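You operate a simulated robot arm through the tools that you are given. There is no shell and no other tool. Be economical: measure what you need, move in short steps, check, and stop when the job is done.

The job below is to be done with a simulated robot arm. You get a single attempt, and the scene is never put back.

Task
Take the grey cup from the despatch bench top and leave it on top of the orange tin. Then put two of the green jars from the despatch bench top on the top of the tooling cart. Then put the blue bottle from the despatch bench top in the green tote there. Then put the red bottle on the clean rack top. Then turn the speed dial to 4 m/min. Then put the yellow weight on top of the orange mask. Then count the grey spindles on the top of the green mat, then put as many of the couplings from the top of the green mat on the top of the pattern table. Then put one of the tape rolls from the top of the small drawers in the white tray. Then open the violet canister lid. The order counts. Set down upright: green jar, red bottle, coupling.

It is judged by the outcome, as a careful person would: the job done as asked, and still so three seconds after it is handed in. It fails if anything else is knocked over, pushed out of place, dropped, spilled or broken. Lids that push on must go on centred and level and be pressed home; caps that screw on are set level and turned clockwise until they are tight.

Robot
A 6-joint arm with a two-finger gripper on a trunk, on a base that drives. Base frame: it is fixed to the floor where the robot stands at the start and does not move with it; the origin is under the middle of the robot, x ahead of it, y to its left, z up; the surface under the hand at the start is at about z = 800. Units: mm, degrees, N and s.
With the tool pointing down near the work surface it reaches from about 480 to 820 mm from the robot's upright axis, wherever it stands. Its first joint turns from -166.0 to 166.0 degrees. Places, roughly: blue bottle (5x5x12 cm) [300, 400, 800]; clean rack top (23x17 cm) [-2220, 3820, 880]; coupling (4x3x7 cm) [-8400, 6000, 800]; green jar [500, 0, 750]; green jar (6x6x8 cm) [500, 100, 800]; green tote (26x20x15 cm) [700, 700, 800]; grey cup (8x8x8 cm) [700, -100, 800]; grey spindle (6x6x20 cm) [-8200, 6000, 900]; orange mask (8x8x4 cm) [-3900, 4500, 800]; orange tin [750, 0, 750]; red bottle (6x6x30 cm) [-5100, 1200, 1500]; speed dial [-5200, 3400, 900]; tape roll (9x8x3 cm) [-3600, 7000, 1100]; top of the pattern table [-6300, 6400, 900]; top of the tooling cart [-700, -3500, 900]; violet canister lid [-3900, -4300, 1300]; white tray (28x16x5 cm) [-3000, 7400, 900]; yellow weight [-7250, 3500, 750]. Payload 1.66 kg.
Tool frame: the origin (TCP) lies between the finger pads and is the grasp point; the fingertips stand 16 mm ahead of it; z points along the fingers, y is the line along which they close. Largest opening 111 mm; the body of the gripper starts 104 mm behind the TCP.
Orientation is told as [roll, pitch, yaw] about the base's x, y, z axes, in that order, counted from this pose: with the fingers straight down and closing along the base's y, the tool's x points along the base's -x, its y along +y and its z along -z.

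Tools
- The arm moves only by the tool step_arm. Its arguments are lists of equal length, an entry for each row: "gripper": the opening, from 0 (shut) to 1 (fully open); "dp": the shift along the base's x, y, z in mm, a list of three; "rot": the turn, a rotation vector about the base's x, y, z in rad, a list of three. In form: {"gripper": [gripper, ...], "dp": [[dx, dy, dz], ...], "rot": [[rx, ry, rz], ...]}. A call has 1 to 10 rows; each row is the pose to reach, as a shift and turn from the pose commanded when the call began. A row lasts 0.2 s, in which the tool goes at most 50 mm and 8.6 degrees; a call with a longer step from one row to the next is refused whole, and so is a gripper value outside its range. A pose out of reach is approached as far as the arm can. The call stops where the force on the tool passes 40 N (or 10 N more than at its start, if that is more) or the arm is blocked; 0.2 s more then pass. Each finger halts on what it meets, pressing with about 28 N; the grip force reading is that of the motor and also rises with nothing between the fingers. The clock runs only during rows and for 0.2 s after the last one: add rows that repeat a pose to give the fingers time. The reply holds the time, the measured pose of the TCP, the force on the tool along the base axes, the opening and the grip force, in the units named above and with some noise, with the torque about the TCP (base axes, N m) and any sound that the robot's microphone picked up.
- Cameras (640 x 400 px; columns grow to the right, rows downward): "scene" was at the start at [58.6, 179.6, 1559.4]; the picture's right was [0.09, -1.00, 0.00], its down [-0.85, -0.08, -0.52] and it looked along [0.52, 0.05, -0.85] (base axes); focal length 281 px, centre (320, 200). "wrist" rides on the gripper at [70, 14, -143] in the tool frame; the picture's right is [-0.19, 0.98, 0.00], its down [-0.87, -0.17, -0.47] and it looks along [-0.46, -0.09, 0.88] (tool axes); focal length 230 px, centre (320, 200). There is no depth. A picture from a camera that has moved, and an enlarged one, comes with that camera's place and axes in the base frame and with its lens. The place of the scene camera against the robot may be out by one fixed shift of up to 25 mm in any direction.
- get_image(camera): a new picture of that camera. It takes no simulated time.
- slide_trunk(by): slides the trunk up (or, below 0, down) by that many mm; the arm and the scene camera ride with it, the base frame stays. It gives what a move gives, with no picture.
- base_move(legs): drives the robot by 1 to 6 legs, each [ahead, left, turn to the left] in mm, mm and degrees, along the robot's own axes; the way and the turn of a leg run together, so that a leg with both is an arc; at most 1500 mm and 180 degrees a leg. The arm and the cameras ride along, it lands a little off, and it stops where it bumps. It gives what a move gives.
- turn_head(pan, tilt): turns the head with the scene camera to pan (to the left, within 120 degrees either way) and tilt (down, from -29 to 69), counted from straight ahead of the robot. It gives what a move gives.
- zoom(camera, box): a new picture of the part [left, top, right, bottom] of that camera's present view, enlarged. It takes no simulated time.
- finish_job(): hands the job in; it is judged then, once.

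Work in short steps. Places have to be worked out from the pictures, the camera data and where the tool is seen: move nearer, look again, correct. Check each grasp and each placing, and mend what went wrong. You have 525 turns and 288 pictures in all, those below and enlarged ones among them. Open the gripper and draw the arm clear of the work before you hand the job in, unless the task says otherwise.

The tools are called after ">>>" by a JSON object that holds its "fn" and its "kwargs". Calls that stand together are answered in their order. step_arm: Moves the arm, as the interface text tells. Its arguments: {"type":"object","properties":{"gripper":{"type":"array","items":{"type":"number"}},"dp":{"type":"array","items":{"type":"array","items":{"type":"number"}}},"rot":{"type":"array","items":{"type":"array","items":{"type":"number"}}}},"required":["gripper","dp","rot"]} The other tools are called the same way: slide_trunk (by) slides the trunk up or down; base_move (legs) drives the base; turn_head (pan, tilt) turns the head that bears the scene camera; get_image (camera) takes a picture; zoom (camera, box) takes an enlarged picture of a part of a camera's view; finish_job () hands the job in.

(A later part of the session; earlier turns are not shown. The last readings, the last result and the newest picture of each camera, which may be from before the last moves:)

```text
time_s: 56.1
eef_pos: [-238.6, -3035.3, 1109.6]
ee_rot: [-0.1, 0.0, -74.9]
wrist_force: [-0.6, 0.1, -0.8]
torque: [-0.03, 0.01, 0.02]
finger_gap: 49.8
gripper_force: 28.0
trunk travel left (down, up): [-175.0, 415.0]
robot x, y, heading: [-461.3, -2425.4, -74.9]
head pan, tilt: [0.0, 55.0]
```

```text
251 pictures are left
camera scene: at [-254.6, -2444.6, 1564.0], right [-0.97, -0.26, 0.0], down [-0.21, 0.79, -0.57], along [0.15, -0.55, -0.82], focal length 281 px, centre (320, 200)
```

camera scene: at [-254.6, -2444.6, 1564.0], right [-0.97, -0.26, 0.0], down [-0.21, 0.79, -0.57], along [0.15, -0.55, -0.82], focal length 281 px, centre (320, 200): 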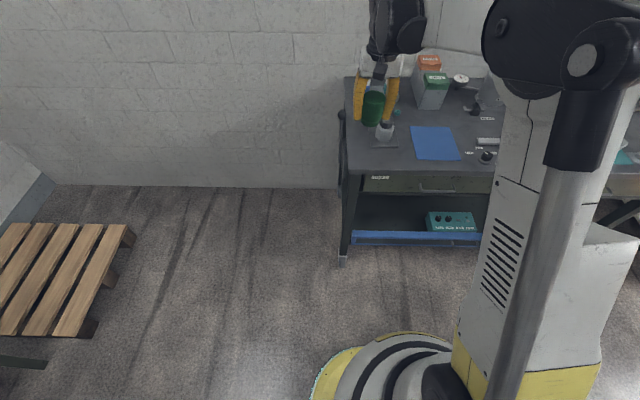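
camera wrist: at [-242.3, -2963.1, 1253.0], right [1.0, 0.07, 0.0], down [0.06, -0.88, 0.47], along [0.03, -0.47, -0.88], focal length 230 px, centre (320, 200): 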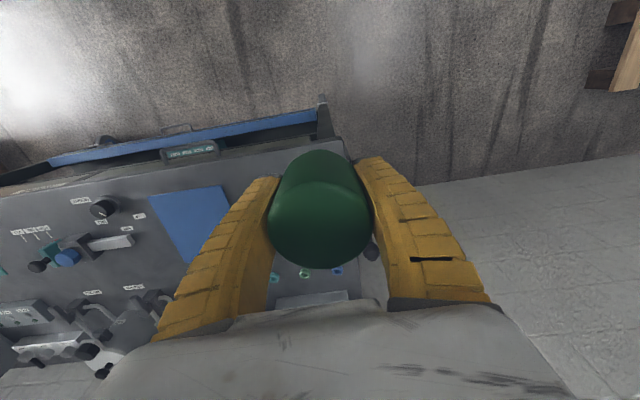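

Corner ≈(-190,-3055). Target for the first jar: ≈(-255,-3122), 80 mm along and ~48 mm inside the front edge. I move there, go down part way, and look.

>>> {"fn": "step_arm", "kwargs": {"gripper": [0.4, 0.4, 0.4, 0.4, 0.4, 0.4], "dp": [[-8, -45, 0], [-17, -87, 0], [-17, -87, -40], [-17, -87, -85], [-17, -87, -125], [-17, -87, -140]], "rot": [[0, 0, 0], [0, 0, 0], [0, 0, 0], [0, 0, 0], [0, 0, 0], [0, 0, 0]]}}

>>> {"fn": "get_image", "kwargs": {"camera": "wrist"}}

>>> {"fn": "zoom", "kwargs": {"camera": "scene", "box": [330, 60, 490, 200]}}

```text
time_s: 57.5
eef_pos: [-255.4, -3121.1, 967.3]
ee_rot: [0.0, 0.0, -75.0]
wrist_force: [-0.5, -0.3, -1.8]
torque: [-0.03, -0.02, -0.03]
finger_gap: 49.6
gripper_force: 28.1
trunk travel left (down, up): [-175.0, 415.0]
robot x, y, heading: [-461.6, -2427.1, -75.0]
head pan, tilt: [0.0, 55.0]
```

```text
250 pictures are left
camera wrist: at [-260.2, -3049.8, 1111.0], right [1.0, 0.07, 0.0], down [0.06, -0.88, 0.47], along [0.03, -0.47, -0.88], focal length 230 px, centre (320, 200)
```

wrist: 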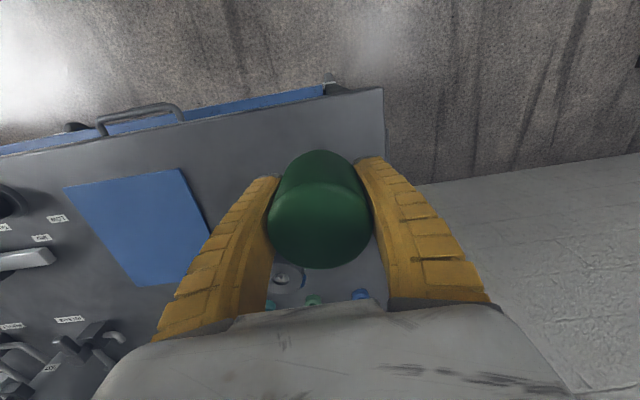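

```text
2.86 times, centred on (410, 130) of scene
camera zoom: at [-254.5, -2444.7, 1563.9], right [-0.97, -0.26, 0.0], down [-0.21, 0.79, -0.57], along [0.15, -0.55, -0.82], focal length 802 px, centre (63, 400)
```

zoom: 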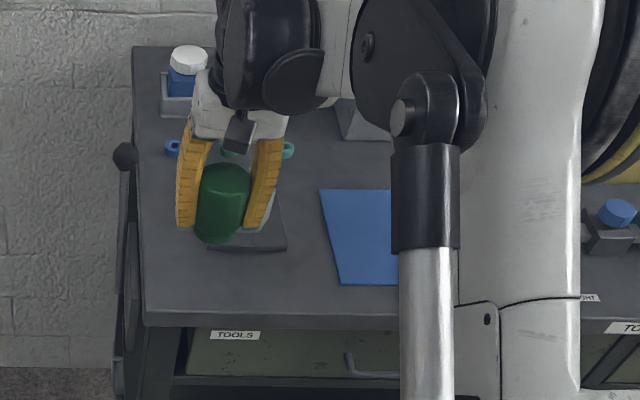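

Corner (-195,-3055), top z≈850; the jar is 75 mm along/48 mm inside the edge, as wanted. I lower to just above and then creep.

>>> {"fn": "step_arm", "kwargs": {"gripper": [0.4, 0.4, 0.4, 0.4], "dp": [[0, 0, -20], [0, 0, -40], [0, 0, -55], [0, 0, -55]], "rot": [[0, 0, 0], [0, 0, 0], [0, 0, 0], [0, 0, 0]]}}

>>> {"fn": "step_arm", "kwargs": {"gripper": [0.4, 0.4, 0.4, 0.4, 0.4, 0.4], "dp": [[0, 0, -2], [0, 0, -4], [0, 0, -6], [0, 0, -8], [0, 0, -10], [0, 0, -10]], "rot": [[0, 0, 0], [0, 0, 0], [0, 0, 0], [0, 0, 0], [0, 0, 0], [0, 0, 0]]}}

>>> {"fn": "zoom", "kwargs": {"camera": "scene", "box": [330, 60, 490, 200]}}

```text
time_s: 58.5
eef_pos: [-254.1, -3121.1, 913.8]
ee_rot: [0.0, 0.0, -74.9]
wrist_force: [-0.6, -0.1, -1.6]
torque: [-0.04, -0.01, 0.03]
finger_gap: 49.5
gripper_force: 27.7
trunk travel left (down, up): [-175.0, 415.0]
robot x, y, heading: [-462.7, -2427.8, -75.1]
head pan, tilt: [0.0, 55.0]
```

```text
time_s: 59.9
eef_pos: [-255.1, -3122.5, 904.0]
ee_rot: [0.0, 0.0, -74.9]
wrist_force: [-0.5, -0.2, -1.1]
torque: [0.01, -0.01, 0.03]
finger_gap: 49.7
gripper_force: 28.2
trunk travel left (down, up): [-175.0, 415.0]
robot x, y, heading: [-461.5, -2429.0, -75.3]
head pan, tilt: [0.0, 55.0]
```

```text
2.86 times, centred on (410, 130) of scene
camera zoom: at [-254.6, -2444.6, 1563.9], right [-0.97, -0.26, 0.0], down [-0.21, 0.79, -0.57], along [0.15, -0.55, -0.82], focal length 802 px, centre (63, 400)
```

zoom: 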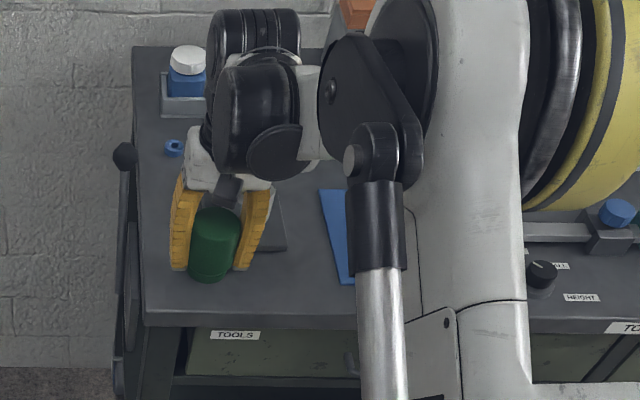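

Still no contact; creep further down.

>>> {"fn": "step_arm", "kwargs": {"gripper": [0.4, 0.4, 0.4, 0.4, 0.4, 0.4], "dp": [[0, 0, -3], [0, 0, -5], [0, 0, -7], [0, 0, -9], [0, 0, -11], [0, 0, -11]], "rot": [[0, 0, 0], [0, 0, 0], [0, 0, 0], [0, 0, 0], [0, 0, 0], [0, 0, 0]]}}

```text
time_s: 61.3
eef_pos: [-255.4, -3121.8, 893.4]
ee_rot: [0.0, -0.1, -74.9]
wrist_force: [0.4, 0.0, -1.8]
torque: [0.0, 0.02, -0.03]
finger_gap: 49.9
gripper_force: 28.1
trunk travel left (down, up): [-175.0, 415.0]
robot x, y, heading: [-461.7, -2426.3, -75.1]
head pan, tilt: [0.0, 55.0]
```

Not touching yet; continue another 10 mm.

>>> {"fn": "step_arm", "kwargs": {"gripper": [0.4, 0.4, 0.4, 0.4, 0.4, 0.4], "dp": [[0, 0, -2], [0, 0, -4], [0, 0, -6], [0, 0, -8], [0, 0, -10], [0, 0, -10]], "rot": [[0, 0, 0], [0, 0, 0], [0, 0, 0], [0, 0, 0], [0, 0, 0], [0, 0, 0]]}}

>>> {"fn": "step_arm", "kwargs": {"gripper": [0.4, 0.4, 0.4, 0.4], "dp": [[0, 0, -2], [0, 0, -4], [0, 0, -5], [0, 0, -5]], "rot": [[0, 0, 0], [0, 0, 0], [0, 0, 0], [0, 0, 0]]}}

>>> {"fn": "zoom", "kwargs": {"camera": "scene", "box": [330, 60, 490, 200]}}

```text
time_s: 62.7
eef_pos: [-255.2, -3122.2, 883.2]
ee_rot: [0.0, -0.1, -74.8]
wrist_force: [1.2, 1.6, 6.4]
torque: [0.08, -0.02, 0.0]
finger_gap: 51.9
gripper_force: 27.6
trunk travel left (down, up): [-175.0, 415.0]
robot x, y, heading: [-463.5, -2426.4, -74.9]
head pan, tilt: [0.0, 55.0]
```

```text
time_s: 63.7
eef_pos: [-254.2, -3122.8, 879.0]
ee_rot: [0.1, 0.0, -74.9]
wrist_force: [-0.1, -2.2, 8.4]
torque: [-0.01, 0.02, 0.01]
finger_gap: 51.8
gripper_force: 28.3
trunk travel left (down, up): [-175.0, 415.0]
robot x, y, heading: [-460.7, -2430.9, -74.9]
head pan, tilt: [0.0, 55.0]
```

```text
2.86 times, centred on (410, 130) of scene
camera zoom: at [-254.9, -2443.7, 1564.0], right [-0.97, -0.26, 0.0], down [-0.21, 0.79, -0.57], along [0.15, -0.55, -0.82], focal length 802 px, centre (63, 400)
```

zoom: 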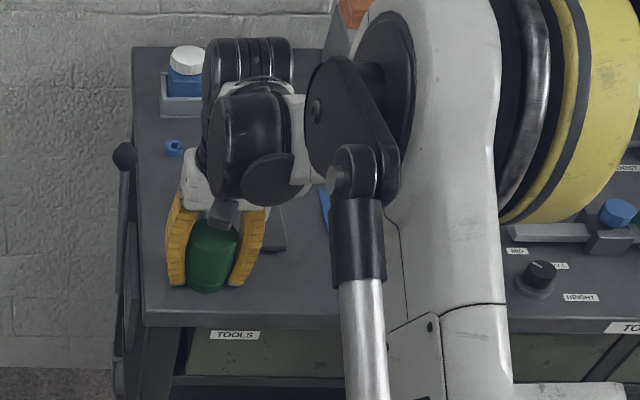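

The jar is on the surface. I release slowly and rise.

>>> {"fn": "step_arm", "kwargs": {"gripper": [0.5, 0.55, 0.6, 0.65, 0.65, 0.65, 0.65, 0.65], "dp": [[0, 0, 0], [0, 0, 0], [0, 0, 0], [0, 0, 0], [0, 0, 30], [0, 0, 70], [0, 0, 110], [0, 0, 150]], "rot": [[0, 0, 0], [0, 0, 0], [0, 0, 0], [0, 0, 0], [0, 0, 0], [0, 0, 0], [0, 0, 0], [0, 0, 0]]}}

>>> {"fn": "get_image", "kwargs": {"camera": "wrist"}}

```text
time_s: 65.5
eef_pos: [-253.9, -3120.4, 1030.0]
ee_rot: [0.0, 0.0, -74.9]
wrist_force: [-0.1, 0.2, 0.1]
torque: [0.01, 0.0, 0.0]
finger_gap: 74.0
gripper_force: 1.3
trunk travel left (down, up): [-175.0, 415.0]
robot x, y, heading: [-460.6, -2423.8, -74.8]
head pan, tilt: [0.0, 55.0]
```

```text
246 pictures are left
camera wrist: at [-260.1, -3049.2, 1173.0], right [1.0, 0.07, 0.0], down [0.06, -0.88, 0.47], along [0.03, -0.47, -0.88], focal length 230 px, centre (320, 200)
```

wrist: 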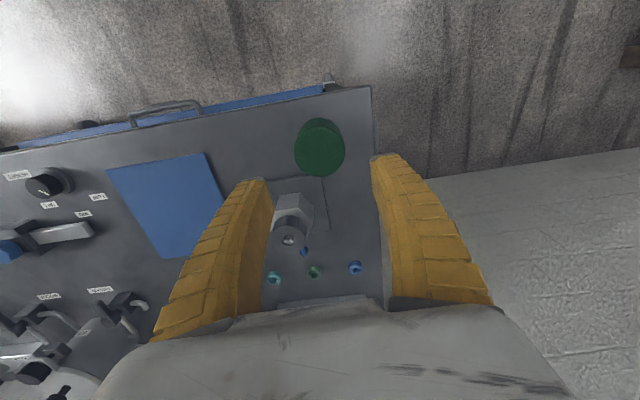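

Jar stands upright, with free room for the second one at ≈(-348,-3150). I retract and raise the arm, then drive back to the bench for jar at ≈(537,137).

>>> {"fn": "step_arm", "kwargs": {"gripper": [1, 1, 1, 1, 1, 1], "dp": [[0, 0, 45], [0, 0, 90], [-8, 30, 130], [-20, 70, 160], [-31, 115, 185], [-42, 155, 200]], "rot": [[0, 0, 0], [0, 0, 0], [0, 0, 0], [0, 0, 0], [0, 0, 0], [0, 0, 0]]}}

>>> {"fn": "base_move", "kwargs": {"legs": [[0, 380, 0], [0, 0, 75], [0, 1300, 0], [0, 1050, 0]]}}

```text
refused: row 3 steps farther than a row can; nothing moved
```

```text
time_s: 82.2
eef_pos: [597.7, 43.5, 1029.9]
ee_rot: [0.0, 0.0, 1.5]
wrist_force: [-0.1, 0.7, -0.7]
torque: [-0.02, -0.02, -0.04]
finger_gap: 73.9
gripper_force: 0.9
trunk travel left (down, up): [-175.0, 415.0]
robot x, y, heading: [-123.6, 3.9, 1.3]
head pan, tilt: [0.0, 55.0]
```

The arm row was refused but the drive went at z=1030 anyway; no contact force reported. I check the bench.

>>> {"fn": "get_image", "kwargs": {"camera": "scene"}}

>>> {"fn": "get_image", "kwargs": {"camera": "wrist"}}

```text
245 pictures are left
camera scene: at [-69.1, 179.4, 1563.9], right [0.03, -1.0, 0.0], down [-0.82, -0.02, -0.57], along [0.57, 0.01, -0.82], focal length 281 px, centre (320, 200)
```

scene: 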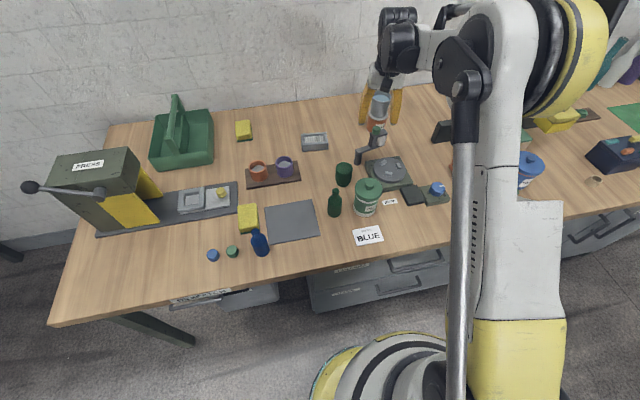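

```text
244 pictures are left
camera wrist: at [526.7, 56.4, 1172.5], right [0.16, 0.99, 0.0], down [0.87, -0.14, 0.47], along [0.47, -0.08, -0.88], focal length 230 px, centre (320, 200)
```

wrist: 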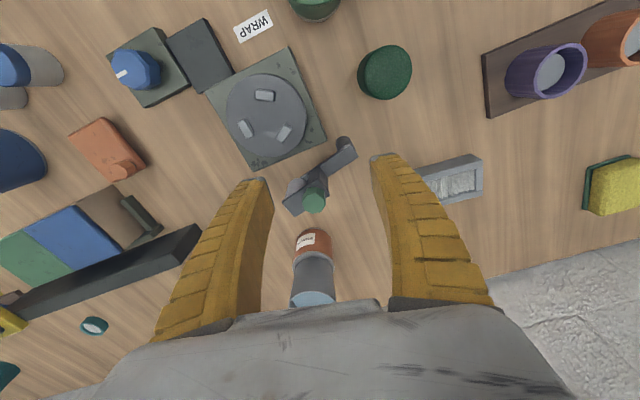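

Bench is intact; jar ≈(534,132). I move over it with opening 0.85 and descend to z≈920.

>>> {"fn": "step_arm", "kwargs": {"gripper": [0.85, 0.85, 0.85, 0.85, 0.85, 0.85], "dp": [[-22, 30, 0], [-44, 60, 0], [-64, 89, 0], [-64, 89, -40], [-64, 89, -80], [-64, 89, -110]], "rot": [[0, 0, 0], [0, 0, 0], [0, 0, 0], [0, 0, 0], [0, 0, 0], [0, 0, 0]]}}

>>> {"fn": "get_image", "kwargs": {"camera": "wrist"}}

```text
time_s: 83.6
eef_pos: [532.9, 133.0, 920.2]
ee_rot: [0.0, -0.1, 1.5]
wrist_force: [-0.9, 0.1, 0.7]
torque: [0.01, 0.02, -0.03]
finger_gap: 95.2
gripper_force: 0.2
trunk travel left (down, up): [-175.0, 415.0]
robot x, y, heading: [-127.3, 5.1, 1.5]
head pan, tilt: [0.0, 55.0]
```

```text
243 pictures are left
camera wrist: at [463.2, 145.5, 1063.0], right [0.16, 0.99, 0.0], down [0.87, -0.14, 0.47], along [0.47, -0.08, -0.88], focal length 230 px, centre (320, 200)
```

wrist: 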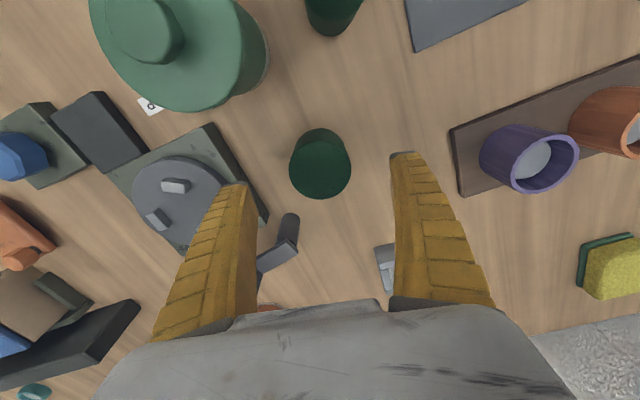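

Jar centre ≈(538,132). I descend to z≈828 and close.

>>> {"fn": "step_arm", "kwargs": {"gripper": [0.85, 0.85, 0.85, 0.7, 0.6, 0.5, 0.4, 0.4], "dp": [[3, 0, -45], [5, 0, -92], [5, 0, -92], [5, 0, -92], [5, 0, -92], [5, 0, -92], [5, 0, -92], [5, 0, -92]], "rot": [[0, 0, 0], [0, 0, 0], [0, 0, 0], [0, 0, 0], [0, 0, 0], [0, 0, 0], [0, 0, 0], [0, 0, 0]]}}

>>> {"fn": "step_arm", "kwargs": {"gripper": [0.4, 0.4, 0.4, 0.4, 0.4, 0.4, 0.4, 0.4], "dp": [[0, 0, 20], [0, 0, 60], [0, 0, 105], [0, 0, 150], [0, 0, 195], [0, 0, 240], [0, 0, 280], [0, 0, 320]], "rot": [[0, 0, 0], [0, 0, 0], [0, 0, 0], [0, 0, 0], [0, 0, 0], [0, 0, 0], [0, 0, 0], [0, 0, 0]]}}

>>> {"fn": "get_image", "kwargs": {"camera": "wrist"}}

```text
time_s: 85.4
eef_pos: [539.0, 136.0, 828.2]
ee_rot: [-0.1, 0.1, 1.5]
wrist_force: [1.6, 1.8, 5.7]
torque: [0.13, 0.12, -0.12]
finger_gap: 51.2
gripper_force: 28.1
trunk travel left (down, up): [-175.0, 415.0]
robot x, y, heading: [-125.1, 4.9, 1.2]
head pan, tilt: [0.0, 55.0]
```

```text
time_s: 87.2
eef_pos: [537.1, 133.4, 1146.4]
ee_rot: [0.0, 0.0, 1.5]
wrist_force: [-0.6, 1.0, -1.9]
torque: [0.0, -0.01, 0.08]
finger_gap: 50.5
gripper_force: 28.6
trunk travel left (down, up): [-175.0, 415.0]
robot x, y, heading: [-123.7, 5.6, 1.5]
head pan, tilt: [0.0, 55.0]
```

```text
242 pictures are left
camera wrist: at [466.6, 146.1, 1290.4], right [0.16, 0.99, 0.0], down [0.87, -0.14, 0.47], along [0.47, -0.08, -0.88], focal length 230 px, centre (320, 200)
```

wrist: 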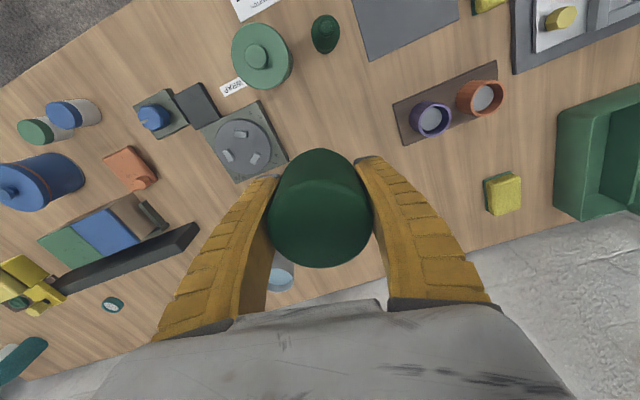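

Held firmly. I drive back to the cart.

>>> {"fn": "base_move", "kwargs": {"legs": [[0, -1165, -1.4], [0, -1165, 0], [0, 0, -75], [0, -390, 0]]}}

>>> {"fn": "get_image", "kwargs": {"camera": "scene"}}

>>> {"fn": "get_image", "kwargs": {"camera": "wrist"}}

```text
time_s: 103.8
eef_pos: [-256.0, -3016.7, 1146.6]
ee_rot: [0.0, 0.0, -75.6]
wrist_force: [-0.8, -0.4, -2.2]
torque: [0.02, -0.01, -0.02]
finger_gap: 50.1
gripper_force: 27.8
trunk travel left (down, up): [-175.0, 415.0]
robot x, y, heading: [-527.0, -2398.8, -75.6]
head pan, tilt: [0.0, 55.0]
```

```text
241 pictures are left
camera scene: at [-321.7, -2418.3, 1564.0], right [-0.97, -0.25, 0.0], down [-0.2, 0.79, -0.57], along [0.14, -0.56, -0.82], focal length 281 px, centre (320, 200)
```

scene: 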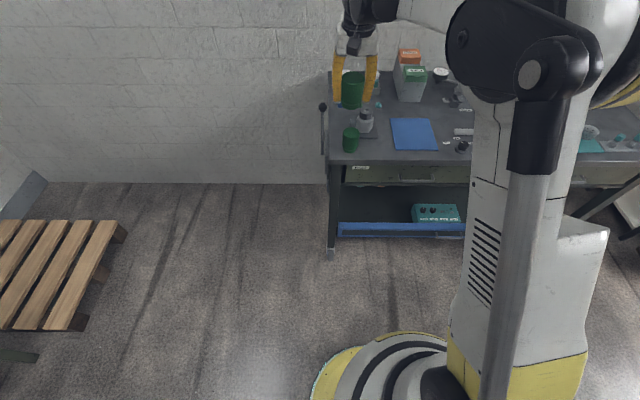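

```text
240 pictures are left
camera wrist: at [-259.8, -2945.1, 1289.7], right [1.0, 0.06, 0.0], down [0.05, -0.88, 0.47], along [0.03, -0.47, -0.88], focal length 230 px, centre (320, 200)
```

wrist: 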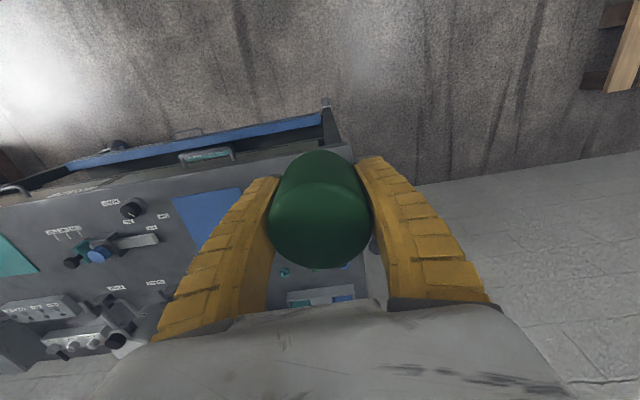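

Corner agrees with before. I move over (-348,-3150) and descend to z≈900.

>>> {"fn": "step_arm", "kwargs": {"gripper": [0.4, 0.4, 0.4, 0.4, 0.4, 0.4, 0.4, 0.4, 0.4], "dp": [[-25, -35, 0], [-50, -70, 0], [-75, -105, 0], [-92, -133, 0], [-92, -133, -45], [-92, -133, -90], [-92, -133, -130], [-92, -133, -160], [-92, -133, -180]], "rot": [[0, 0, 0], [0, 0, 0], [0, 0, 0], [0, 0, 0], [0, 0, 0], [0, 0, 0], [0, 0, 0], [0, 0, 0], [0, 0, 0]]}}

>>> {"fn": "get_image", "kwargs": {"camera": "wrist"}}

>>> {"fn": "zoom", "kwargs": {"camera": "scene", "box": [320, 60, 480, 180]}}

```text
time_s: 105.8
eef_pos: [-346.5, -3151.0, 965.0]
ee_rot: [-0.1, 0.1, -75.6]
wrist_force: [-0.2, 0.4, -2.1]
torque: [0.02, -0.03, -0.01]
finger_gap: 49.8
gripper_force: 28.3
trunk travel left (down, up): [-175.0, 415.0]
robot x, y, heading: [-527.1, -2397.5, -75.4]
head pan, tilt: [0.0, 55.0]
```

```text
239 pictures are left
camera wrist: at [-351.4, -3079.1, 1108.5], right [1.0, 0.06, 0.0], down [0.05, -0.88, 0.47], along [0.03, -0.47, -0.88], focal length 230 px, centre (320, 200)
```

wrist: 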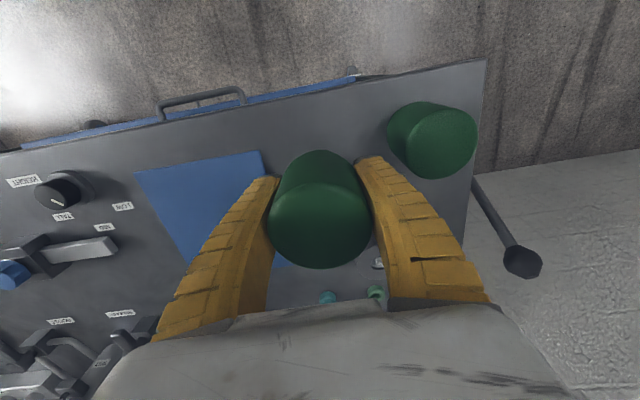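

```text
3.33 times, centred on (400, 120) of scene
camera zoom: at [-321.1, -2418.5, 1563.9], right [-0.97, -0.25, 0.0], down [-0.2, 0.79, -0.57], along [0.14, -0.56, -0.82], focal length 936 px, centre (53, 467)
```

zoom: 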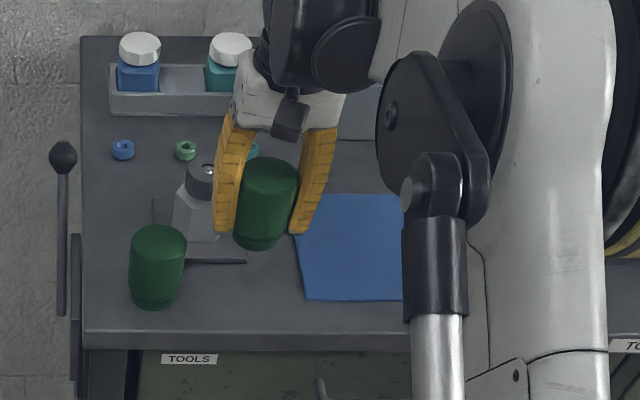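

Clear of the block, the mat and the first jar. I lower to contact.

>>> {"fn": "step_arm", "kwargs": {"gripper": [0.4, 0.4, 0.4, 0.4, 0.4, 0.4, 0.4, 0.4, 0.4], "dp": [[0, 0, -20], [0, 0, -40], [0, 0, -60], [0, 0, -72], [0, 0, -75], [0, 0, -77], [0, 0, -79], [0, 0, -81], [0, 0, -82]], "rot": [[0, 0, 0], [0, 0, 0], [0, 0, 0], [0, 0, 0], [0, 0, 0], [0, 0, 0], [0, 0, 0], [0, 0, 0], [0, 0, 0]]}}

>>> {"fn": "zoom", "kwargs": {"camera": "scene", "box": [320, 60, 480, 180]}}

```text
time_s: 107.8
eef_pos: [-348.4, -3148.9, 884.9]
ee_rot: [0.0, -0.1, -75.7]
wrist_force: [1.3, -1.9, 7.0]
torque: [-0.07, -0.03, -0.03]
finger_gap: 52.3
gripper_force: 28.0
trunk travel left (down, up): [-175.0, 415.0]
robot x, y, heading: [-530.4, -2398.6, -75.6]
head pan, tilt: [0.0, 55.0]
```

```text
3.33 times, centred on (400, 120) of scene
camera zoom: at [-321.2, -2417.5, 1563.8], right [-0.97, -0.25, 0.0], down [-0.2, 0.79, -0.57], along [0.14, -0.56, -0.82], focal length 936 px, centre (53, 467)
```

zoom: 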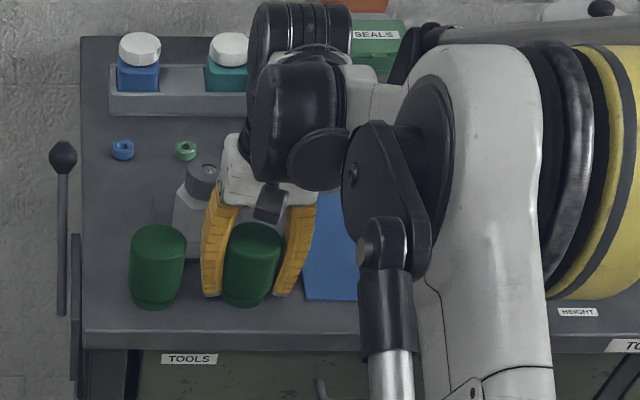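

On the surface. I open slightly (finger close to jar 1), rise, and check.

>>> {"fn": "step_arm", "kwargs": {"gripper": [0.5, 0.54, 0.57, 0.57, 0.57, 0.57, 0.57, 0.57], "dp": [[0, 0, 0], [0, 0, 0], [0, 0, 0], [0, 0, 25], [0, 0, 70], [0, 0, 115], [0, 0, 160], [0, 0, 205]], "rot": [[0, 0, 0], [0, 0, 0], [0, 0, 0], [0, 0, 0], [0, 0, 0], [0, 0, 0], [0, 0, 0], [0, 0, 0]]}}

>>> {"fn": "get_image", "kwargs": {"camera": "wrist"}}

```text
time_s: 109.6
eef_pos: [-346.6, -3149.3, 1089.4]
ee_rot: [0.0, 0.0, -75.7]
wrist_force: [0.4, -0.7, -0.9]
torque: [0.01, 0.0, 0.02]
finger_gap: 65.3
gripper_force: 1.7
trunk travel left (down, up): [-175.0, 415.0]
robot x, y, heading: [-528.0, -2397.0, -75.8]
head pan, tilt: [0.0, 55.0]
```

```text
236 pictures are left
camera wrist: at [-352.3, -3077.5, 1232.6], right [1.0, 0.06, 0.0], down [0.05, -0.88, 0.47], along [0.03, -0.47, -0.88], focal length 230 px, centre (320, 200)
```

wrist: 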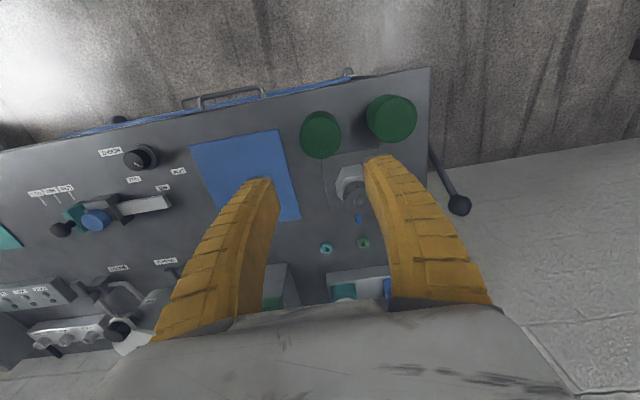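

Both jars upright on the cart. I retract/raise the arm, then drive to the bench's left part for the blue bottle ≈(270,382).

>>> {"fn": "step_arm", "kwargs": {"gripper": [1, 1, 1, 1], "dp": [[-8, 29, 25], [-15, 58, 50], [-23, 87, 75], [-31, 116, 100]], "rot": [[0, 0, 0], [0, 0, 0], [0, 0, 0], [0, 0, 0]]}}

>>> {"fn": "base_move", "kwargs": {"legs": [[0, 440, 0], [0, 0, 75.6], [-160, 1320, 0], [0, 1320, 0]]}}

>>> {"fn": "get_image", "kwargs": {"camera": "scene"}}

>>> {"fn": "get_image", "kwargs": {"camera": "wrist"}}

```text
time_s: 110.6
eef_pos: [-379.7, -3029.8, 1190.5]
ee_rot: [0.0, -0.1, -75.6]
wrist_force: [-1.9, -0.3, 0.6]
torque: [-0.04, 0.01, 0.04]
finger_gap: 110.8
gripper_force: 0.0
trunk travel left (down, up): [-175.0, 415.0]
robot x, y, heading: [-525.9, -2401.8, -75.6]
head pan, tilt: [0.0, 55.0]
```

```text
time_s: 129.0
eef_pos: [392.1, 360.1, 1189.7]
ee_rot: [0.0, 0.1, 1.1]
wrist_force: [-1.2, 0.1, 0.6]
torque: [-0.02, 0.0, 0.01]
finger_gap: 111.0
gripper_force: 0.1
trunk travel left (down, up): [-175.0, 415.0]
robot x, y, heading: [-258.0, 357.4, 1.2]
head pan, tilt: [0.0, 55.0]
```

```text
235 pictures are left
camera scene: at [-199.2, 534.4, 1563.9], right [0.02, -1.0, 0.0], down [-0.82, -0.02, -0.57], along [0.57, 0.01, -0.82], focal length 281 px, centre (320, 200)
```

scene: 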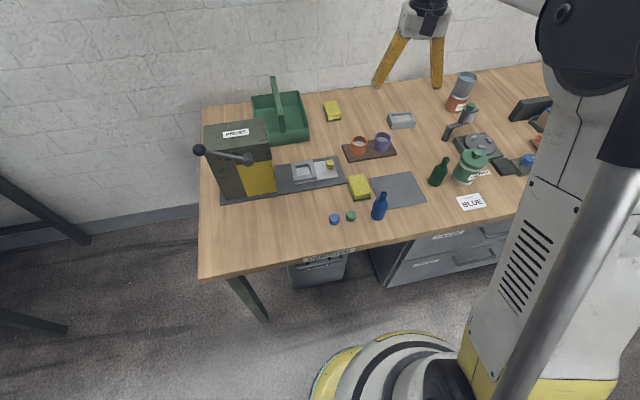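

```text
234 pictures are left
camera wrist: at [322.8, 373.4, 1333.0], right [0.17, 0.99, 0.0], down [0.87, -0.15, 0.47], along [0.47, -0.08, -0.88], focal length 230 px, centre (320, 200)
```

wrist: 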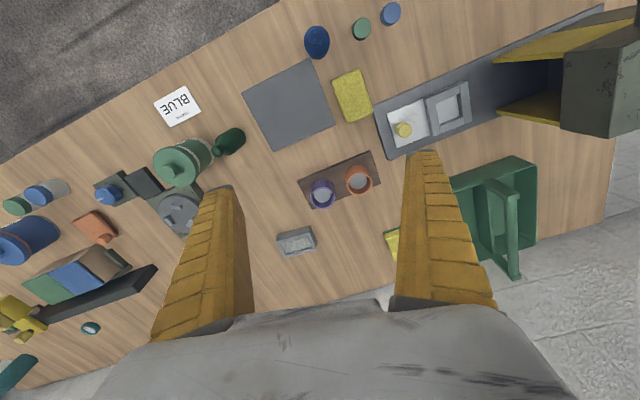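

Bottle ≈(269,379); a green cap lies near y≈465, so I use a narrower opening. I move above the bottle and look.

>>> {"fn": "step_arm", "kwargs": {"gripper": [0.75, 0.75, 0.75, 0.75, 0.75, 0.75], "dp": [[-25, 4, -35], [-50, 8, -70], [-75, 12, -105], [-100, 16, -140], [-112, 18, -180], [-122, 19, -210]], "rot": [[0, 0, 0], [0, 0, 0], [0, 0, 0], [0, 0, 0], [0, 0, 0], [0, 0, 0]]}}

>>> {"fn": "get_image", "kwargs": {"camera": "wrist"}}

>>> {"fn": "zoom", "kwargs": {"camera": "scene", "box": [310, 150, 450, 250]}}

```text
time_s: 130.4
eef_pos: [271.7, 380.3, 981.1]
ee_rot: [0.0, 0.0, 1.1]
wrist_force: [0.1, 0.5, -0.2]
torque: [-0.03, -0.03, -0.02]
finger_gap: 84.6
gripper_force: 0.9
trunk travel left (down, up): [-175.0, 415.0]
robot x, y, heading: [-259.3, 357.8, 1.1]
head pan, tilt: [0.0, 55.0]
```

```text
233 pictures are left
camera wrist: at [201.0, 393.1, 1124.3], right [0.17, 0.99, 0.0], down [0.87, -0.15, 0.47], along [0.47, -0.08, -0.88], focal length 230 px, centre (320, 200)
```

wrist: 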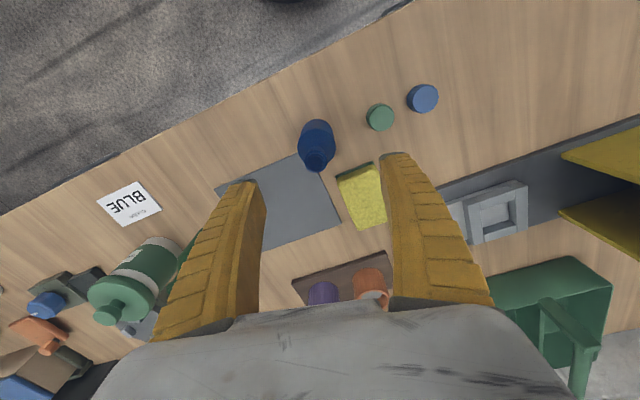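

```text
4.00 times, centred on (380, 200) of scene
camera zoom: at [-198.9, 534.2, 1563.9], right [0.02, -1.0, 0.0], down [-0.82, -0.02, -0.57], along [0.57, 0.01, -0.82], focal length 1123 px, centre (80, 200)
```

zoom: 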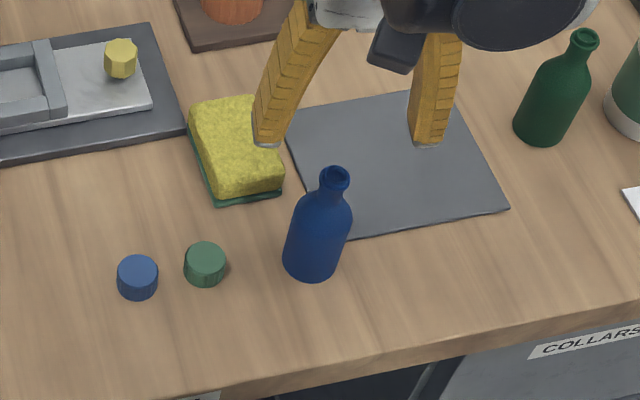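

Bottle centre ≈(275,378). I descend to z≈820 and close on its body.

>>> {"fn": "step_arm", "kwargs": {"gripper": [0.75, 0.75, 0.75, 0.75, 0.75, 0.6, 0.5, 0.35, 0.35, 0.35], "dp": [[4, -2, -45], [4, -2, -90], [4, -2, -130], [4, -2, -161], [4, -2, -161], [4, -2, -161], [4, -2, -161], [4, -2, -161], [4, -2, -161], [4, -2, -161]], "rot": [[0, 0, 0], [0, 0, 0], [0, 0, 0], [0, 0, 0], [0, 0, 0], [0, 0, 0], [0, 0, 0], [0, 0, 0], [0, 0, 0], [0, 0, 0]]}}

>>> {"fn": "get_image", "kwargs": {"camera": "wrist"}}

```text
time_s: 132.6
eef_pos: [272.5, 378.8, 819.5]
ee_rot: [0.0, -0.1, 1.1]
wrist_force: [0.4, -0.2, 9.4]
torque: [0.04, 0.19, 0.04]
finger_gap: 40.7
gripper_force: 24.8
trunk travel left (down, up): [-175.0, 415.0]
robot x, y, heading: [-258.1, 359.6, 1.2]
head pan, tilt: [0.0, 55.0]
```

```text
231 pictures are left
camera wrist: at [202.6, 391.0, 962.8], right [0.17, 0.99, 0.0], down [0.87, -0.15, 0.47], along [0.47, -0.08, -0.88], focal length 230 px, centre (320, 200)
```

wrist: 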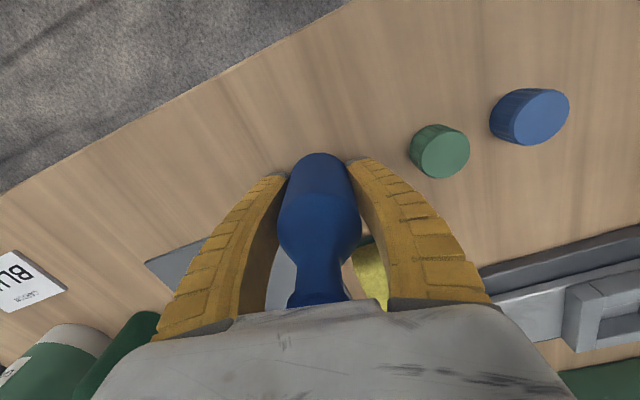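

Gripped. I lift it high, then drive toward the tote.

>>> {"fn": "step_arm", "kwargs": {"gripper": [0.3, 0.3, 0.3, 0.3, 0.3, 0.3, 0.3, 0.3, 0.3], "dp": [[0, 0, 15], [0, 0, 50], [0, 0, 90], [0, 0, 135], [0, 0, 180], [0, 0, 225], [0, 0, 270], [0, 0, 315], [0, 0, 340]], "rot": [[0, 0, 0], [0, 0, 0], [0, 0, 0], [0, 0, 0], [0, 0, 0], [0, 0, 0], [0, 0, 0], [0, 0, 0], [0, 0, 0]]}}

>>> {"fn": "base_move", "kwargs": {"legs": [[190, 150, 0]]}}

>>> {"fn": "get_image", "kwargs": {"camera": "scene"}}

>>> {"fn": "get_image", "kwargs": {"camera": "wrist"}}

```text
time_s: 134.6
eef_pos: [273.9, 377.6, 1160.8]
ee_rot: [-0.1, 0.1, 1.1]
wrist_force: [0.2, 0.1, -1.3]
torque: [-0.01, -0.02, 0.01]
finger_gap: 36.9
gripper_force: 27.5
trunk travel left (down, up): [-175.0, 415.0]
robot x, y, heading: [-260.6, 364.5, 0.9]
head pan, tilt: [0.0, 55.0]
```

```text
time_s: 136.4
eef_pos: [459.3, 529.6, 1160.1]
ee_rot: [0.0, 0.0, 1.1]
wrist_force: [0.4, -0.2, -1.7]
torque: [-0.02, -0.02, -0.04]
finger_gap: 36.8
gripper_force: 27.9
trunk travel left (down, up): [-175.0, 415.0]
robot x, y, heading: [-73.1, 513.1, 0.8]
head pan, tilt: [0.0, 55.0]
```

```text
230 pictures are left
camera scene: at [-14.3, 685.9, 1563.8], right [0.02, -1.0, 0.0], down [-0.82, -0.01, -0.57], along [0.57, 0.01, -0.82], focal length 281 px, centre (320, 200)
```

scene: 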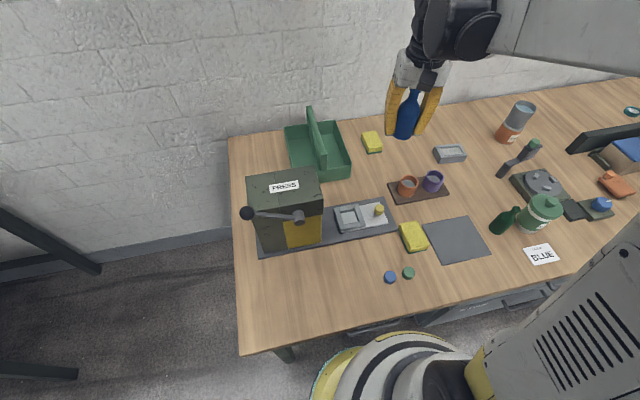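

```text
229 pictures are left
camera wrist: at [389.0, 541.9, 1302.4], right [0.17, 0.98, 0.0], down [0.87, -0.15, 0.47], along [0.46, -0.08, -0.88], focal length 230 px, centre (320, 200)
```

wrist: 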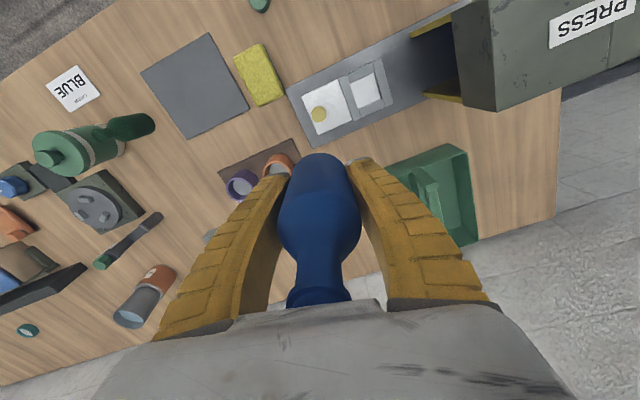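

I enlarge the tote to see its compartments.

>>> {"fn": "zoom", "kwargs": {"camera": "scene", "box": [270, 90, 390, 200]}}

>>> {"fn": "step_arm", "kwargs": {"gripper": [0.3, 0.3, 0.3, 0.3, 0.3], "dp": [[34, 30, 0], [68, 60, 0], [102, 90, 0], [130, 120, 0], [150, 145, 0]], "rot": [[0, 0, 0], [0, 0, 0], [0, 0, 0], [0, 0, 0], [0, 0, 0]]}}

>>> {"fn": "get_image", "kwargs": {"camera": "wrist"}}

```text
3.64 times, centred on (330, 145) of scene
camera zoom: at [-14.3, 685.9, 1563.8], right [0.02, -1.0, 0.0], down [-0.82, -0.01, -0.57], along [0.57, 0.01, -0.82], focal length 1021 px, centre (284, 400)
```

zoom: 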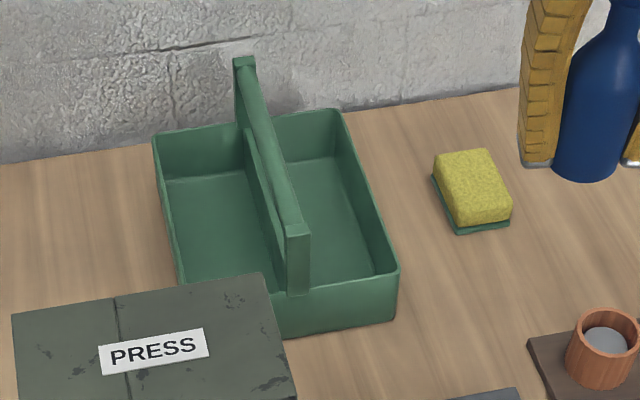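

```text
time_s: 137.6
eef_pos: [608.9, 673.3, 1160.5]
ee_rot: [0.0, -0.1, 1.0]
wrist_force: [1.1, -0.4, -0.6]
torque: [-0.01, 0.02, 0.02]
finger_gap: 36.9
gripper_force: 28.4
trunk travel left (down, up): [-175.0, 415.0]
robot x, y, heading: [-77.5, 512.0, 1.0]
head pan, tilt: [0.0, 55.0]
```

```text
227 pictures are left
camera wrist: at [539.0, 686.4, 1302.1], right [0.17, 0.98, 0.0], down [0.87, -0.15, 0.47], along [0.46, -0.08, -0.88], focal length 230 px, centre (320, 200)
```

wrist: 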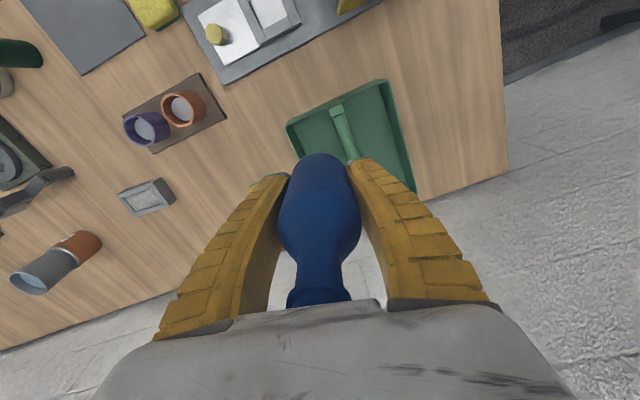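

The tote's divider runs along its long axis (≈12° off x); the right compartment's centre is ≈(718,687). I rotate the gripper ~101° so the fingers close along the compartment.

>>> {"fn": "step_arm", "kwargs": {"gripper": [0.3, 0.3, 0.3, 0.3, 0.3, 0.3, 0.3, 0.3, 0.3, 0.3], "dp": [[0, 0, 0], [0, 0, 0], [0, 0, 0], [0, 0, 0], [0, 0, 0], [0, 0, 0], [0, 0, 0], [0, 0, 0], [0, 0, 0], [0, 0, 0]], "rot": [[0, 0, 0.147], [0, 0, 0.294], [0, 0, 0.441], [0, 0, 0.588], [0, 0, 0.735], [0, 0, 0.882], [0, 0, 1.029], [0, 0, 1.176], [0, 0, 1.323], [0, 0, 1.47]]}}

>>> {"fn": "step_arm", "kwargs": {"gripper": [0.3, 0.3], "dp": [[0, 0, 0], [0, 0, 0]], "rot": [[0, 0, 0.147], [0, 0, 0.293]]}}

>>> {"fn": "get_image", "kwargs": {"camera": "wrist"}}

```text
time_s: 139.8
eef_pos: [608.4, 673.3, 1159.4]
ee_rot: [0.0, 0.0, 85.3]
wrist_force: [-0.1, -0.4, -1.1]
torque: [0.0, 0.01, 0.02]
finger_gap: 36.7
gripper_force: 27.7
trunk travel left (down, up): [-175.0, 415.0]
robot x, y, heading: [-74.2, 507.6, 0.8]
head pan, tilt: [0.0, 55.0]
```

```text
time_s: 140.4
eef_pos: [608.8, 673.4, 1159.1]
ee_rot: [0.0, -0.1, 102.1]
wrist_force: [0.2, 0.5, -1.8]
torque: [0.02, 0.0, 0.01]
finger_gap: 36.7
gripper_force: 27.7
trunk travel left (down, up): [-175.0, 415.0]
robot x, y, heading: [-74.2, 512.1, 0.9]
head pan, tilt: [0.0, 55.0]
```

```text
226 pictures are left
camera wrist: at [609.9, 603.2, 1302.4], right [-1.0, -0.02, 0.0], down [-0.02, 0.88, 0.47], along [-0.01, 0.47, -0.88], focal length 230 px, centre (320, 200)
```

wrist: 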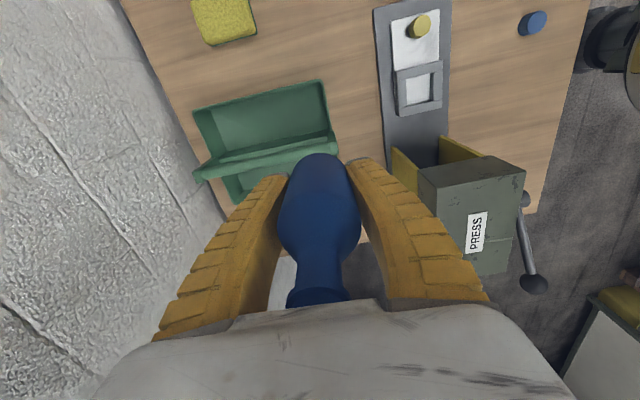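

Compartment axis at ≈12°; target point ≈(694,681). I move there, then descend to z≈990 and look.

>>> {"fn": "step_arm", "kwargs": {"gripper": [0.3, 0.3, 0.3, 0.3, 0.3, 0.3, 0.3], "dp": [[43, 4, 0], [85, 8, 0], [85, 8, -45], [85, 8, -90], [85, 8, -130], [85, 8, -160], [85, 8, -170]], "rot": [[0, 0, 0], [0, 0, 0], [0, 0, 0], [0, 0, 0], [0, 0, 0], [0, 0, 0], [0, 0, 0]]}}

>>> {"fn": "get_image", "kwargs": {"camera": "wrist"}}

>>> {"fn": "zoom", "kwargs": {"camera": "scene", "box": [250, 60, 410, 200]}}

```text
time_s: 142.0
eef_pos: [695.3, 681.7, 988.8]
ee_rot: [0.0, 0.0, 101.9]
wrist_force: [-0.1, 0.5, -1.3]
torque: [-0.01, -0.02, 0.01]
finger_gap: 36.6
gripper_force: 28.0
trunk travel left (down, up): [-175.0, 415.0]
robot x, y, heading: [-72.1, 511.7, 1.1]
head pan, tilt: [0.0, 55.0]
```

```text
225 pictures are left
camera wrist: at [695.6, 610.9, 1131.1], right [-1.0, -0.02, 0.0], down [-0.02, 0.88, 0.47], along [-0.01, 0.47, -0.88], focal length 230 px, centre (320, 200)
```

wrist: 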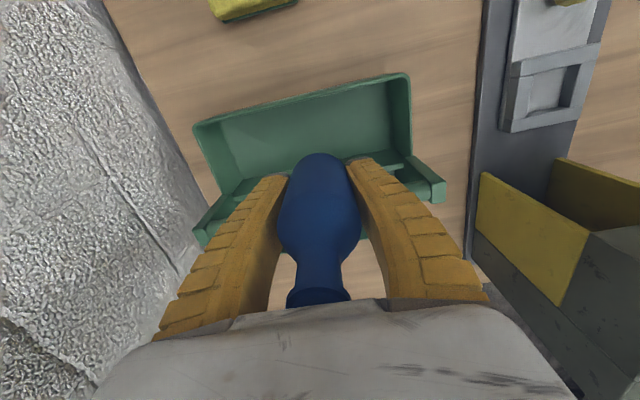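

```text
2.86 times, centred on (330, 130) of scene
camera zoom: at [-14.9, 685.4, 1563.9], right [0.02, -1.0, 0.0], down [-0.82, -0.01, -0.57], along [0.57, 0.01, -0.82], focal length 802 px, centre (291, 400)
```

zoom: 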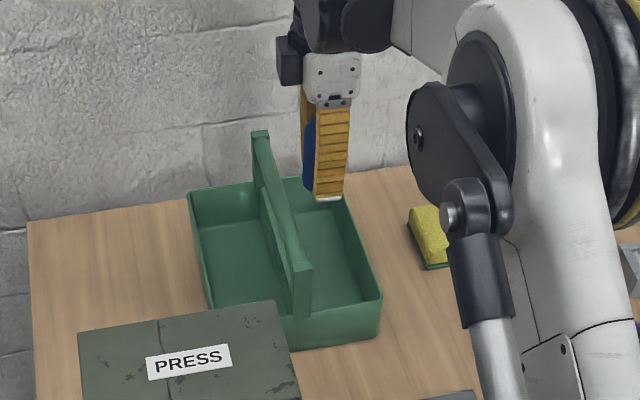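

Slightly close to the divider; I shift 7 mm away from it and lower into the compartment.

>>> {"fn": "step_arm", "kwargs": {"gripper": [0.3, 0.3, 0.3, 0.3, 0.3, 0.3, 0.3, 0.3], "dp": [[1, -7, 0], [1, -7, -25], [1, -7, -50], [1, -7, -75], [1, -7, -100], [1, -7, -120], [1, -7, -135], [1, -7, -145]], "rot": [[0, 0, 0], [0, 0, 0], [0, 0, 0], [0, 0, 0], [0, 0, 0], [0, 0, 0], [0, 0, 0], [0, 0, 0]]}}

>>> {"fn": "get_image", "kwargs": {"camera": "wrist"}}

>>> {"fn": "zoom", "kwargs": {"camera": "scene", "box": [250, 60, 410, 200]}}

```text
time_s: 143.8
eef_pos: [693.6, 674.8, 844.4]
ee_rot: [0.1, -0.1, 101.9]
wrist_force: [0.6, 0.5, -2.4]
torque: [0.01, 0.0, 0.02]
finger_gap: 36.7
gripper_force: 28.0
trunk travel left (down, up): [-175.0, 415.0]
robot x, y, heading: [-73.6, 508.4, 1.0]
head pan, tilt: [0.0, 55.0]
```

```text
223 pictures are left
camera wrist: at [696.1, 604.0, 986.8], right [-1.0, -0.02, 0.0], down [-0.02, 0.88, 0.47], along [-0.01, 0.47, -0.88], focal length 230 px, centre (320, 200)
```

wrist: 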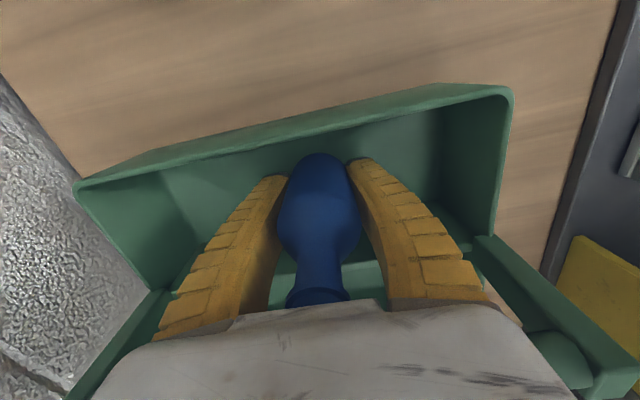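

```text
2.86 times, centred on (330, 130) of scene
camera zoom: at [-14.9, 685.4, 1563.9], right [0.02, -1.0, 0.0], down [-0.82, -0.01, -0.57], along [0.57, 0.01, -0.82], focal length 802 px, centre (291, 400)
```

zoom: 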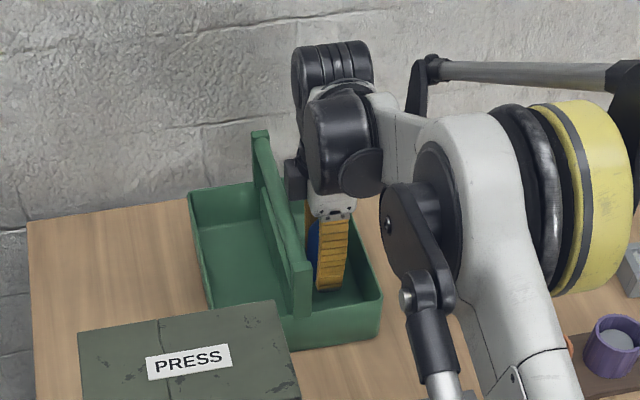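

Inside and clear. I creep down to the floor of the tote.

>>> {"fn": "step_arm", "kwargs": {"gripper": [0.3, 0.3, 0.3, 0.3, 0.3, 0.3], "dp": [[0, 0, -4], [0, 0, -8], [0, 0, -11], [0, 0, -14], [0, 0, -16], [0, 0, -16]], "rot": [[0, 0, 0], [0, 0, 0], [0, 0, 0], [0, 0, 0], [0, 0, 0], [0, 0, 0]]}}

```text
time_s: 145.2
eef_pos: [695.1, 673.5, 829.5]
ee_rot: [0.0, -0.1, 102.0]
wrist_force: [-0.2, -0.3, -1.6]
torque: [0.01, 0.02, 0.01]
finger_gap: 36.6
gripper_force: 27.8
trunk travel left (down, up): [-175.0, 415.0]
robot x, y, heading: [-76.7, 509.7, 1.2]
head pan, tilt: [0.0, 55.0]
```

Continue creeping.

>>> {"fn": "step_arm", "kwargs": {"gripper": [0.3, 0.3, 0.3, 0.3, 0.3, 0.3], "dp": [[0, 0, -2], [0, 0, -4], [0, 0, -6], [0, 0, -8], [0, 0, -10], [0, 0, -10]], "rot": [[0, 0, 0], [0, 0, 0], [0, 0, 0], [0, 0, 0], [0, 0, 0], [0, 0, 0]]}}

```text
time_s: 146.1
eef_pos: [693.8, 672.9, 826.4]
ee_rot: [0.0, 0.0, 101.9]
wrist_force: [-2.1, -5.2, 18.6]
torque: [1.39, 0.29, 0.22]
finger_gap: 36.3
gripper_force: 28.2
trunk travel left (down, up): [-175.0, 415.0]
robot x, y, heading: [-71.7, 513.5, 1.1]
head pan, tilt: [0.0, 55.0]
stopped in row 4: the force on the tool passed its limit at 42 N (the readings are from after the stop); the commanded pose is now the measured one
```

Contact with some torque; I look before releasing.

>>> {"fn": "get_image", "kwargs": {"camera": "wrist"}}

>>> {"fn": "zoom", "kwargs": {"camera": "scene", "box": [290, 90, 390, 180]}}

```text
221 pictures are left
camera wrist: at [695.3, 601.8, 969.2], right [-1.0, -0.02, 0.0], down [-0.01, 0.88, 0.47], along [-0.01, 0.47, -0.88], focal length 230 px, centre (320, 200)
```

wrist: 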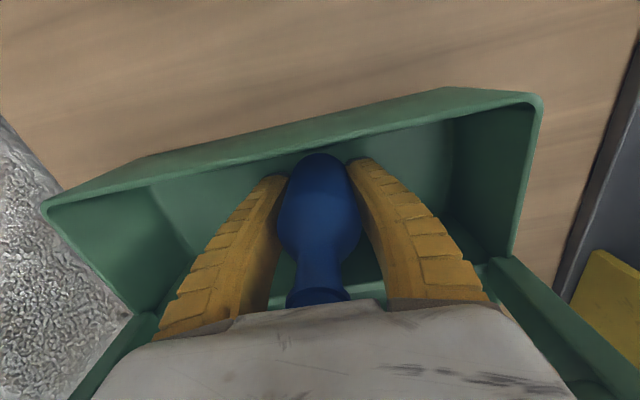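

```text
4.44 times, centred on (340, 135) of scene
camera zoom: at [-17.2, 684.1, 1564.1], right [0.02, -1.0, 0.0], down [-0.82, -0.01, -0.57], along [0.57, 0.01, -0.82], focal length 1248 px, centre (231, 489)
```

zoom: 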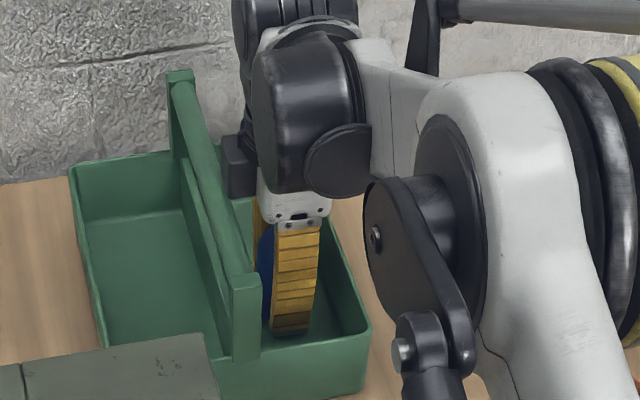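

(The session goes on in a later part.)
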